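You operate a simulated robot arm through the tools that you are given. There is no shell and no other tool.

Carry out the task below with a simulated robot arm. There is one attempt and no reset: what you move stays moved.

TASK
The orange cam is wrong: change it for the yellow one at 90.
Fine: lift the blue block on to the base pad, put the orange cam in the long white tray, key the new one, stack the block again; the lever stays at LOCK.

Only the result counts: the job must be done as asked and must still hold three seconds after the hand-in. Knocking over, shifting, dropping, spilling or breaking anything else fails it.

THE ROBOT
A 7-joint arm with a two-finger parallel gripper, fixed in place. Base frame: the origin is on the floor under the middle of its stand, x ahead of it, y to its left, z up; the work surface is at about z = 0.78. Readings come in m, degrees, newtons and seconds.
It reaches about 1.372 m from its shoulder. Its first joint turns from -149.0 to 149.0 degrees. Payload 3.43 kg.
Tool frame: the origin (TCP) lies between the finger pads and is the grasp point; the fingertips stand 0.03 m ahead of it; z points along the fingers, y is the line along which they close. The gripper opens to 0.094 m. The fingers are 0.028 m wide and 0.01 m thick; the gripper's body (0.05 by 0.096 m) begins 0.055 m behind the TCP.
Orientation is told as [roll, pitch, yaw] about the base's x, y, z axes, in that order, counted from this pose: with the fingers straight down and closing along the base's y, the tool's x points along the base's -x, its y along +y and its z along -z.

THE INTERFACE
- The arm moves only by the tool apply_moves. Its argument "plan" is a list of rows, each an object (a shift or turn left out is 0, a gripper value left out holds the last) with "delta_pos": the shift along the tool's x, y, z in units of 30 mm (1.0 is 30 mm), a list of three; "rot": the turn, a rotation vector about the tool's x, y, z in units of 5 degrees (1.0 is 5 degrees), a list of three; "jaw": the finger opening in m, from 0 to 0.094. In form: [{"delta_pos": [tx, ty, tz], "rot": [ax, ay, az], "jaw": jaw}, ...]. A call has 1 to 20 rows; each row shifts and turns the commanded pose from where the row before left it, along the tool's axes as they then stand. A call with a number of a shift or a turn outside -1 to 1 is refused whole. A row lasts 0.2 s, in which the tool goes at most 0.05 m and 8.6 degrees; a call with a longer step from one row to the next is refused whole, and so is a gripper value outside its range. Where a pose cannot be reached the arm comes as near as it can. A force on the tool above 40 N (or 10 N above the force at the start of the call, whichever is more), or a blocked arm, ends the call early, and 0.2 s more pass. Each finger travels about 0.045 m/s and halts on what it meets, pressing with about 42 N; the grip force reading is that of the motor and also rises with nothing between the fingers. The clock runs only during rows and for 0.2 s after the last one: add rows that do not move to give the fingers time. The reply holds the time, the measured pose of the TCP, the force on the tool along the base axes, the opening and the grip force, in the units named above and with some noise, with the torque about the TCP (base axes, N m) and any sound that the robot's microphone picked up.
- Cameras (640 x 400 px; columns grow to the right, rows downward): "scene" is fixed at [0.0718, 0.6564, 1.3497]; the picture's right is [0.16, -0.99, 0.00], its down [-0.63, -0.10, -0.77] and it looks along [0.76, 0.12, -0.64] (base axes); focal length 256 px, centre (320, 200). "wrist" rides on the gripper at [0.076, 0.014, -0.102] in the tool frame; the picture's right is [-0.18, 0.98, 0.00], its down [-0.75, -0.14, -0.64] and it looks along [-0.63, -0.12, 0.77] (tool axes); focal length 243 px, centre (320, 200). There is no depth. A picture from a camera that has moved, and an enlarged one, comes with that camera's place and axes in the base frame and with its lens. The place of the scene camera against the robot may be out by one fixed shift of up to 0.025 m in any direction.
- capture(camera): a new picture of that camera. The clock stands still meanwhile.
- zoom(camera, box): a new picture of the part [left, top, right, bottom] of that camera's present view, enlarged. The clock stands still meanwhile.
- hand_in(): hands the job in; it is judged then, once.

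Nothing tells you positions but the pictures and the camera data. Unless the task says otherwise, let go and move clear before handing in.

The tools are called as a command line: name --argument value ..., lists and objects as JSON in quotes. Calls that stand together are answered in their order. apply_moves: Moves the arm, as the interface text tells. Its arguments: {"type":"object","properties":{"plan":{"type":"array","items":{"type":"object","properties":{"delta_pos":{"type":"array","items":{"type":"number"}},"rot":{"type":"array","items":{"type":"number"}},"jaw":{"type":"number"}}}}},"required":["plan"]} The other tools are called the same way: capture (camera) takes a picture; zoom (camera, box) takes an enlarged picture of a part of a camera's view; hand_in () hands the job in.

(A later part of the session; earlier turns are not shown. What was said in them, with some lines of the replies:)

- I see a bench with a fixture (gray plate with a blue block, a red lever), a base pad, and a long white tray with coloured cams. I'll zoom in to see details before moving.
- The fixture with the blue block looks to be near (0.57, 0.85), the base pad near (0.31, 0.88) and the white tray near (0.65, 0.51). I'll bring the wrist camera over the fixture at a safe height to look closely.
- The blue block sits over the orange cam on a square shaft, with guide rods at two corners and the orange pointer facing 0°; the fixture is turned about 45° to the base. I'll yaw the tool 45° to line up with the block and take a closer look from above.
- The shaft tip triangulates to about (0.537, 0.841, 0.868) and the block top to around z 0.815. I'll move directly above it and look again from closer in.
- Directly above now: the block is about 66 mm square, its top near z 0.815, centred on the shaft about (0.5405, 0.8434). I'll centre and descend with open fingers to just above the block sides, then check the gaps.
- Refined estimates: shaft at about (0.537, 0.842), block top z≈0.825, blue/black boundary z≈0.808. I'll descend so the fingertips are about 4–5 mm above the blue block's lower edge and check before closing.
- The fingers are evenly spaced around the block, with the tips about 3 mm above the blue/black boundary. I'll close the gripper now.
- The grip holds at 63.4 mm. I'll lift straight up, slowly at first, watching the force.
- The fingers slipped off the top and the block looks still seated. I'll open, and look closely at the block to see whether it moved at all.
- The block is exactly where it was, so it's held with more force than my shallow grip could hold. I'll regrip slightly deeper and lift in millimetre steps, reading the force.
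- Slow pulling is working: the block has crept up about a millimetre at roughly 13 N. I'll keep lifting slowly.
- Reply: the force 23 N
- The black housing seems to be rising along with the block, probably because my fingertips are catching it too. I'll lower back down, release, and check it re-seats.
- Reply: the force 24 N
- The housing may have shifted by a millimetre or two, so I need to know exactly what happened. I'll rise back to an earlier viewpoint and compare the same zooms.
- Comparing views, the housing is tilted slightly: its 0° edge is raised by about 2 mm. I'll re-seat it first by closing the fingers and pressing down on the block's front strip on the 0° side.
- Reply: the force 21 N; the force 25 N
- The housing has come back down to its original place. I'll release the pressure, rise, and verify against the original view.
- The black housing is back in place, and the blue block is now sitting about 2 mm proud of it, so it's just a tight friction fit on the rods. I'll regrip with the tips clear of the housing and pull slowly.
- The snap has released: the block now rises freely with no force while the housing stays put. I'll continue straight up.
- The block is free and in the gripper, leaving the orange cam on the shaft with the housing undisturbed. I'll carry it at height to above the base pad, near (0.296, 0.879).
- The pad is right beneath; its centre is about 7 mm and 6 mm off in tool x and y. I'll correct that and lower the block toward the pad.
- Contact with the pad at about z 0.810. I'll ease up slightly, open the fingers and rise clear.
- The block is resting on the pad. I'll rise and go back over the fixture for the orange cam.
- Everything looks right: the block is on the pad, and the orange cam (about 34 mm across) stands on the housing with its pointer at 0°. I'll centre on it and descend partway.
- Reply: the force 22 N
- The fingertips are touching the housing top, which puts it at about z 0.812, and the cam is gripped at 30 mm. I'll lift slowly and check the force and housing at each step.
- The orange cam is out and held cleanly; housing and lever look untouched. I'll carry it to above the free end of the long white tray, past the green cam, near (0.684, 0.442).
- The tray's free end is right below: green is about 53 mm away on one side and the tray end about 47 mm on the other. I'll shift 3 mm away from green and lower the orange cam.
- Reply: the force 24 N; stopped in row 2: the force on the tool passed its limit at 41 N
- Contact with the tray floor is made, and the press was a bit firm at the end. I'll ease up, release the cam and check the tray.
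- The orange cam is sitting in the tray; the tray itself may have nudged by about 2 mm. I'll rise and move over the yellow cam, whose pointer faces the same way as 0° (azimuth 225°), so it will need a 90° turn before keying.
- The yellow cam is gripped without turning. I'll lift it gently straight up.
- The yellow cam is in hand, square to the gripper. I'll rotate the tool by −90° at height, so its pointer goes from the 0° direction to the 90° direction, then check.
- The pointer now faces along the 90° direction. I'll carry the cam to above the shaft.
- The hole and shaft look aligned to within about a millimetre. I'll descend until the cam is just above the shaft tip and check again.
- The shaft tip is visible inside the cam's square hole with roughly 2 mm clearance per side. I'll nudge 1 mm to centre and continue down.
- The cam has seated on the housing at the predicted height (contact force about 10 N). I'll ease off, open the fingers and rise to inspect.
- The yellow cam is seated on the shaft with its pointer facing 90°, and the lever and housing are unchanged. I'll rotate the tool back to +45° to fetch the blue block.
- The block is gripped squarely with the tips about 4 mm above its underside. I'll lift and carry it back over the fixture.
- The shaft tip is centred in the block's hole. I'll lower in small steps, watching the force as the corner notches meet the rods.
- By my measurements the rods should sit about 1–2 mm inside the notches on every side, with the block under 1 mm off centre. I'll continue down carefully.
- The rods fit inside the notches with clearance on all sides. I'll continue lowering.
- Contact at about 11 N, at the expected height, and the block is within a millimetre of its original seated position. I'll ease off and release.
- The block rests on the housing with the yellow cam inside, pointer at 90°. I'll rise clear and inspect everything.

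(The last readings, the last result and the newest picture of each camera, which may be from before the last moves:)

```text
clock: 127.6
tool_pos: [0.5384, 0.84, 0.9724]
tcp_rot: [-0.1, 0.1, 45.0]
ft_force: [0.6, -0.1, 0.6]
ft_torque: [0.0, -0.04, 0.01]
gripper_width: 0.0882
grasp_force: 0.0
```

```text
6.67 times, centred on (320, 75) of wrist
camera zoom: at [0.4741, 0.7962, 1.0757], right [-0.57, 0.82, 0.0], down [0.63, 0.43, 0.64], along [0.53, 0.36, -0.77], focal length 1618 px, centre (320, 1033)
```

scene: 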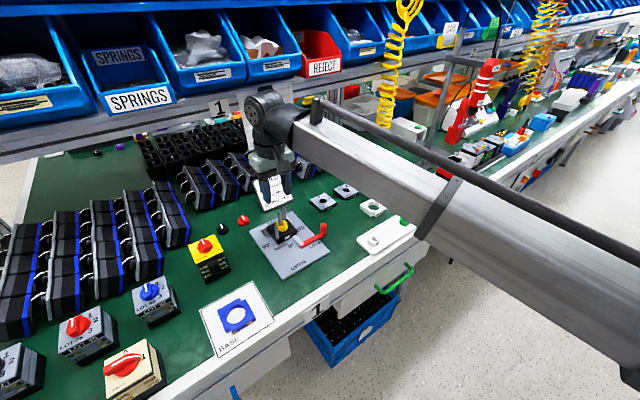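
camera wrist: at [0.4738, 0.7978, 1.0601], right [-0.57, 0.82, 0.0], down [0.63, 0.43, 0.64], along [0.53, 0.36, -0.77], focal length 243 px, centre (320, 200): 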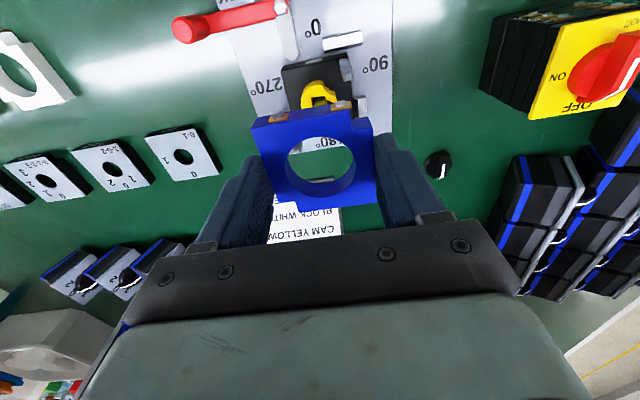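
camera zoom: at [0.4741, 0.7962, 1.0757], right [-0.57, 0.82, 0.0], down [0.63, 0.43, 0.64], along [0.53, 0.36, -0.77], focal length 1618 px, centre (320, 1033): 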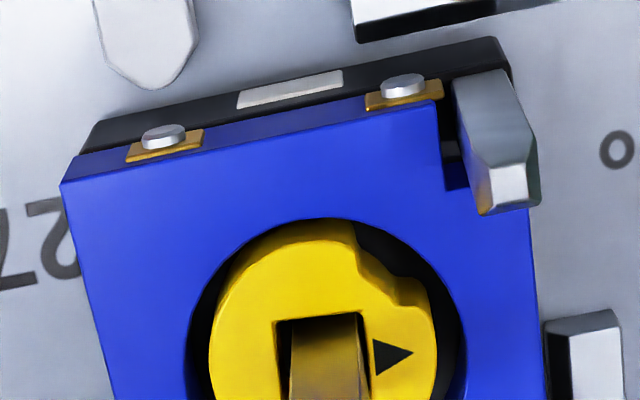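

Everything looks right. To be sure the block is fully seated, I'll press it down lightly with both fingertips, evenly on the two side strips of its top (jaw about 44 mm, straddling the shaft).

apply_moves --plan '[{"delta_pos": [0, 0, 0], "jaw": 0.06}, {"delta_pos": [0, 0, 0], "jaw": 0.044}, {"delta_pos": [0, 0, 0], "jaw": 0.044}, {"delta_pos": [0, 0, 0]}, {"delta_pos": [0, 0, 0]}, {"delta_pos": [0, 0, 0]}]'

apply_moves --plan '[{"delta_pos": [-0.03, 0, 0.6]}, {"delta_pos": [0, 0, 0.8]}, {"delta_pos": [0, 0, 0.8]}, {"delta_pos": [0, 0, 0.8]}, {"delta_pos": [0, 0, 0.4]}, {"delta_pos": [0, 0, 0]}, {"delta_pos": [0, 0, 0]}]'

zoom --camera "wrist" --box '[230, 70, 410, 220]'

zoom --camera "scene" --box '[265, 205, 305, 240]'

```text
clock: 129.0
tool_pos: [0.5382, 0.84, 0.9737]
tcp_rot: [0.0, -0.2, 45.1]
ft_force: [-0.6, -0.6, -0.2]
ft_torque: [-0.01, -0.01, 0.03]
gripper_width: 0.0441
grasp_force: 0.1
```

```text
clock: 130.6
tool_pos: [0.538, 0.8419, 0.8713]
tcp_rot: [0.0, -0.1, 45.1]
ft_force: [0.1, 0.4, 0.6]
ft_torque: [-0.04, -0.04, -0.04]
gripper_width: 0.0442
grasp_force: 0.1
```

```text
2.67 times, centred on (320, 145) of wrist
camera zoom: at [0.4749, 0.7977, 0.9739], right [-0.57, 0.82, 0.0], down [0.63, 0.43, 0.64], along [0.53, 0.36, -0.77], focal length 647 px, centre (320, 347)
```

zoom: 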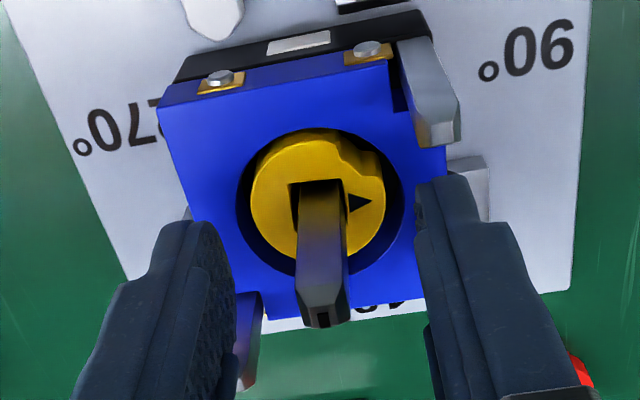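

```text
11.43 times, centred on (285, 222) of scene
camera zoom: at [0.0718, 0.6564, 1.3497], right [0.16, -0.99, 0.0], down [-0.63, -0.1, -0.77], along [0.76, 0.12, -0.64], focal length 2929 px, centre (720, -57)
```

zoom: 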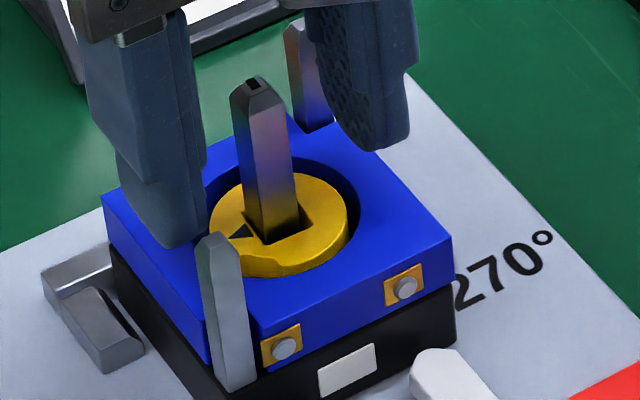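

apply_moves --plan '[{"delta_pos": [0, 0, 0.15]}, {"delta_pos": [0, 0, 0.12]}, {"delta_pos": [0, 0, 0]}]'

apply_moves --plan '[{"delta_pos": [0, 0, 0.04]}, {"delta_pos": [0, 0, 0]}]'

apply_moves --plan '[{"delta_pos": [0, 0, 0.04]}, {"delta_pos": [0, 0, 0]}]'

```text
clock: 131.4
tool_pos: [0.5379, 0.8416, 0.863]
tcp_rot: [-0.1, -0.2, 45.0]
ft_force: [-0.4, 0.3, 0.0]
ft_torque: [0.0, 0.02, 0.01]
gripper_width: 0.0439
grasp_force: 0.1
```

```text
clock: 132.0
tool_pos: [0.5397, 0.8421, 0.8623]
tcp_rot: [-0.1, -0.1, 45.0]
ft_force: [0.1, -0.3, -0.3]
ft_torque: [0.01, -0.02, 0.01]
gripper_width: 0.0442
grasp_force: 0.1
```

```text
clock: 132.6
tool_pos: [0.5374, 0.8423, 0.8606]
tcp_rot: [-0.1, -0.1, 45.0]
ft_force: [-0.7, 0.1, 0.3]
ft_torque: [-0.01, -0.02, 0.02]
gripper_width: 0.0442
grasp_force: 0.1
```

apply_moves --plan '[{"delta_pos": [0, 0, 0.03]}, {"delta_pos": [0, 0, 0]}]'

apply_moves --plan '[{"delta_pos": [0, 0, 0.03]}, {"delta_pos": [0, 0, 0]}]'

apply_moves --plan '[{"delta_pos": [0, 0, 0.02]}, {"delta_pos": [0, 0, 0]}]'

```text
clock: 133.2
tool_pos: [0.5383, 0.8408, 0.8582]
tcp_rot: [-0.1, 0.0, 45.0]
ft_force: [-1.4, 0.1, 0.4]
ft_torque: [0.02, -0.04, 0.01]
gripper_width: 0.0438
grasp_force: 0.0
```

```text
clock: 133.8
tool_pos: [0.5366, 0.8416, 0.8584]
tcp_rot: [-0.1, -0.1, 45.0]
ft_force: [0.0, 0.2, 0.4]
ft_torque: [-0.01, 0.01, -0.03]
gripper_width: 0.044
grasp_force: 0.0
```

```text
clock: 134.4
tool_pos: [0.5382, 0.8426, 0.8586]
tcp_rot: [-0.1, -0.1, 45.0]
ft_force: [0.7, -0.6, -0.4]
ft_torque: [0.0, 0.04, 0.02]
gripper_width: 0.0439
grasp_force: 0.0
```

apply_moves --plan '[{"delta_pos": [0, 0, 0.02]}, {"delta_pos": [0, 0, 0]}]'

apply_moves --plan '[{"delta_pos": [0, 0, 0.02]}, {"delta_pos": [0, 0, 0]}]'

apply_moves --plan '[{"delta_pos": [0, 0, 0.02]}, {"delta_pos": [0, 0, 0]}]'

```text
clock: 135.0
tool_pos: [0.5378, 0.8428, 0.8571]
tcp_rot: [0.0, -0.3, 44.9]
ft_force: [0.9, 1.6, 5.1]
ft_torque: [0.06, 0.01, -0.01]
gripper_width: 0.044
grasp_force: 0.3
```

```text
clock: 135.6
tool_pos: [0.5383, 0.842, 0.8582]
tcp_rot: [-0.2, -0.2, 45.0]
ft_force: [1.1, 2.5, 9.2]
ft_torque: [0.07, 0.06, 0.02]
gripper_width: 0.0439
grasp_force: 0.2
```

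```text
clock: 136.2
tool_pos: [0.539, 0.8416, 0.8578]
tcp_rot: [-0.1, -0.3, 45.0]
ft_force: [2.2, 2.6, 20.5]
ft_torque: [0.04, 0.05, -0.05]
gripper_width: 0.044
grasp_force: 0.9
```

The block is rigid at 20 N with its top at z≈0.828, which matches the original height, so it is seated. I'll rise straight up and clear of the fixture.

apply_moves --plan '[{"delta_pos": [0, 0, -0.08]}, {"delta_pos": [0, 0, -0.3]}, {"delta_pos": [0, 0, -0.6]}, {"delta_pos": [0, 0, -0.9]}, {"delta_pos": [0, 0, -0.9]}, {"delta_pos": [0, 0, -0.9]}, {"delta_pos": [0, 0, -0.9]}, {"delta_pos": [0, 0, -0.9]}, {"delta_pos": [0, 0, 0]}, {"delta_pos": [0, 0, 0]}]'

zoom --camera "scene" --box '[265, 205, 305, 240]'

capture --camera "wrist"

zoom --camera "wrist" --box '[230, 0, 410, 150]'

```text
clock: 138.4
tool_pos: [0.5371, 0.8413, 1.0212]
tcp_rot: [-0.1, -0.1, 45.0]
ft_force: [0.2, 1.0, 0.8]
ft_torque: [-0.02, -0.02, 0.04]
gripper_width: 0.0441
grasp_force: 0.1
```

```text
11.43 times, centred on (285, 222) of scene
camera zoom: at [0.0718, 0.6564, 1.3497], right [0.16, -0.99, 0.0], down [-0.63, -0.1, -0.77], along [0.76, 0.12, -0.64], focal length 2929 px, centre (720, -57)
```

zoom: 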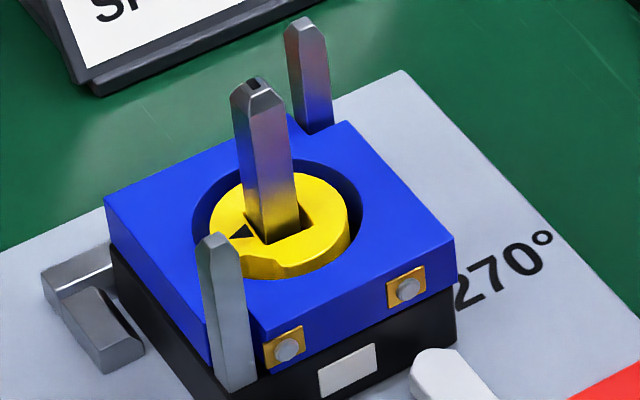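

```text
taken
camera wrist: at [0.4736, 0.7974, 1.1222], right [-0.57, 0.82, 0.0], down [0.63, 0.43, 0.64], along [0.53, 0.36, -0.77], focal length 243 px, centre (320, 200)
```

wrist: 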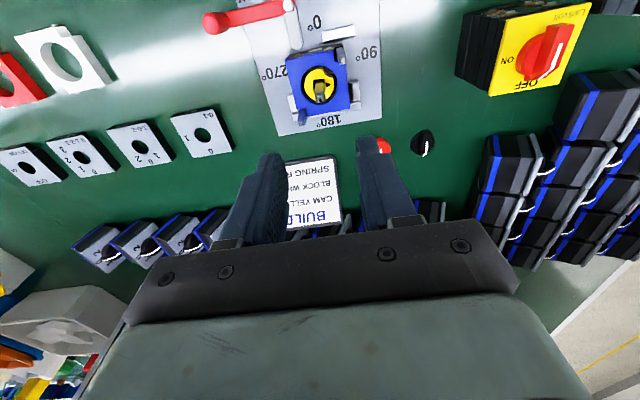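

```text
2.67 times, centred on (320, 75) of wrist
camera zoom: at [0.4736, 0.7974, 1.1222], right [-0.57, 0.82, 0.0], down [0.63, 0.43, 0.64], along [0.53, 0.36, -0.77], focal length 647 px, centre (320, 533)
```

zoom: 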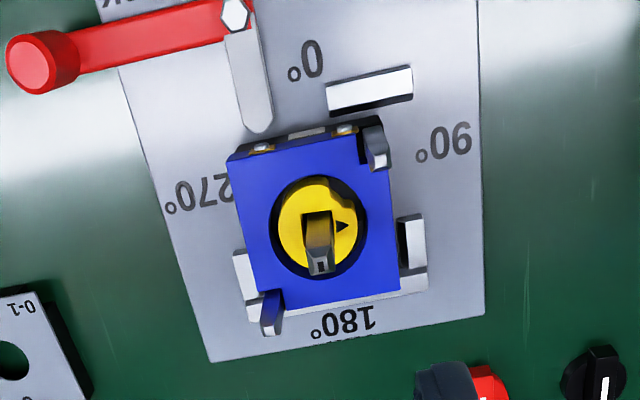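

apply_moves --plan '[{"delta_pos": [0, 0, -0.9]}, {"delta_pos": [0, 0, -0.9]}, {"delta_pos": [0.5, -0.9, 0]}, {"delta_pos": [0.5, -0.9, 0]}, {"delta_pos": [0.5, -0.9, 0]}, {"delta_pos": [0.5, -0.9, 0]}, {"delta_pos": [0.5, -0.9, 0]}, {"delta_pos": [0.5, -0.9, 0]}, {"delta_pos": [0.5, -0.9, 0]}, {"delta_pos": [0.5, -0.9, 0]}, {"delta_pos": [0, 0, 0]}, {"delta_pos": [0, 0, 0]}]'

capture --camera "scene"

zoom --camera "scene" --box '[350, 190, 450, 270]'

capture --camera "wrist"

```text
clock: 141.0
tool_pos: [0.6055, 0.6045, 1.0748]
tcp_rot: [-0.1, -0.1, 45.0]
ft_force: [0.4, -0.5, -0.2]
ft_torque: [-0.02, -0.01, 0.03]
gripper_width: 0.0442
grasp_force: 0.0
```

```text
taken
```

scene: 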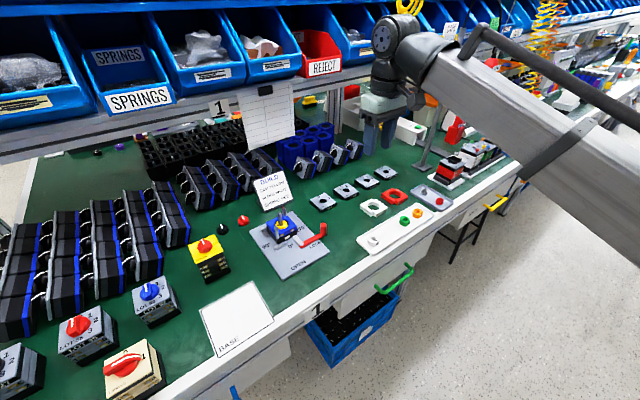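

```text
5.00 times, centred on (400, 230) of scene
camera zoom: at [0.0718, 0.6564, 1.3497], right [0.16, -0.99, 0.0], down [-0.63, -0.1, -0.77], along [0.76, 0.12, -0.64], focal length 1282 px, centre (-80, 50)
```

zoom: 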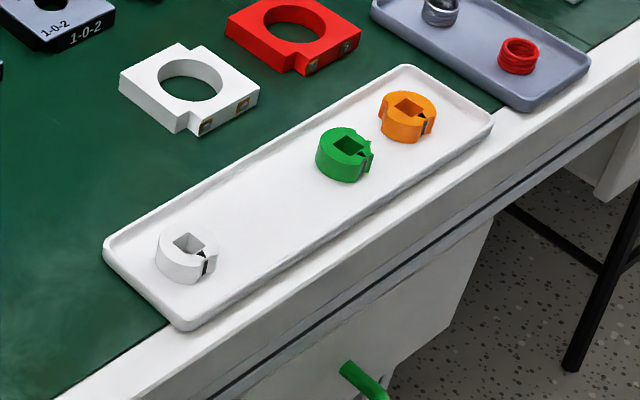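

```text
taken
camera wrist: at [0.5412, 0.5606, 1.1768], right [-0.57, 0.82, 0.0], down [0.63, 0.43, 0.64], along [0.53, 0.36, -0.77], focal length 243 px, centre (320, 200)
```

wrist: 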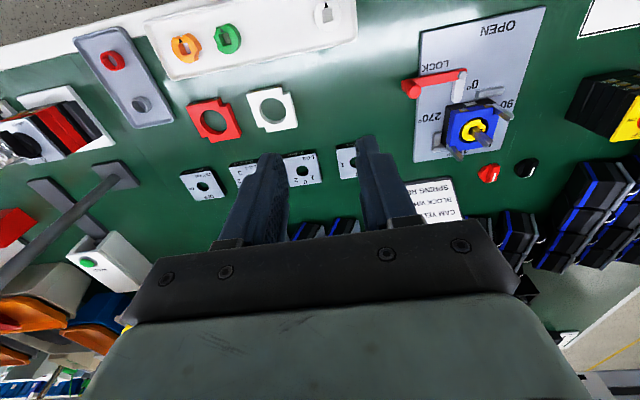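

The job looks done: the yellow cam is on the shaft pointing to 90°, the blue block is stacked back over it, and the orange cam is in the long white tray. The lever is still at LOCK and the arm is clear, so I'm handing in.

hand_in

```text
The job is handed in.
```

The cam swap is done and handed in. The yellow cam is on the shaft with its pointer at 90°, and the blue block is stacked back over it. The orange cam is in the long white tray beyond the green one, and the lever stayed at LOCK.

Two things moved slightly on the way:

- **Housing:** my first grips on the blue block caught the black housing, and the second lifted its 0° edge about 2 mm. I pressed it back down before going on, and afterwards it matched its original position in the pictures. After restacking, the block stayed firm under a 20 N press, with its top at the original height.
- **Tray:** it slid about 2 mm along the bench while I set the orange cam down. I left it there rather than risk nudging it again.

I saw nothing else shifted or knocked over in the final pictures. No verdict came back with the hand-in, so I can't say how it was judged.
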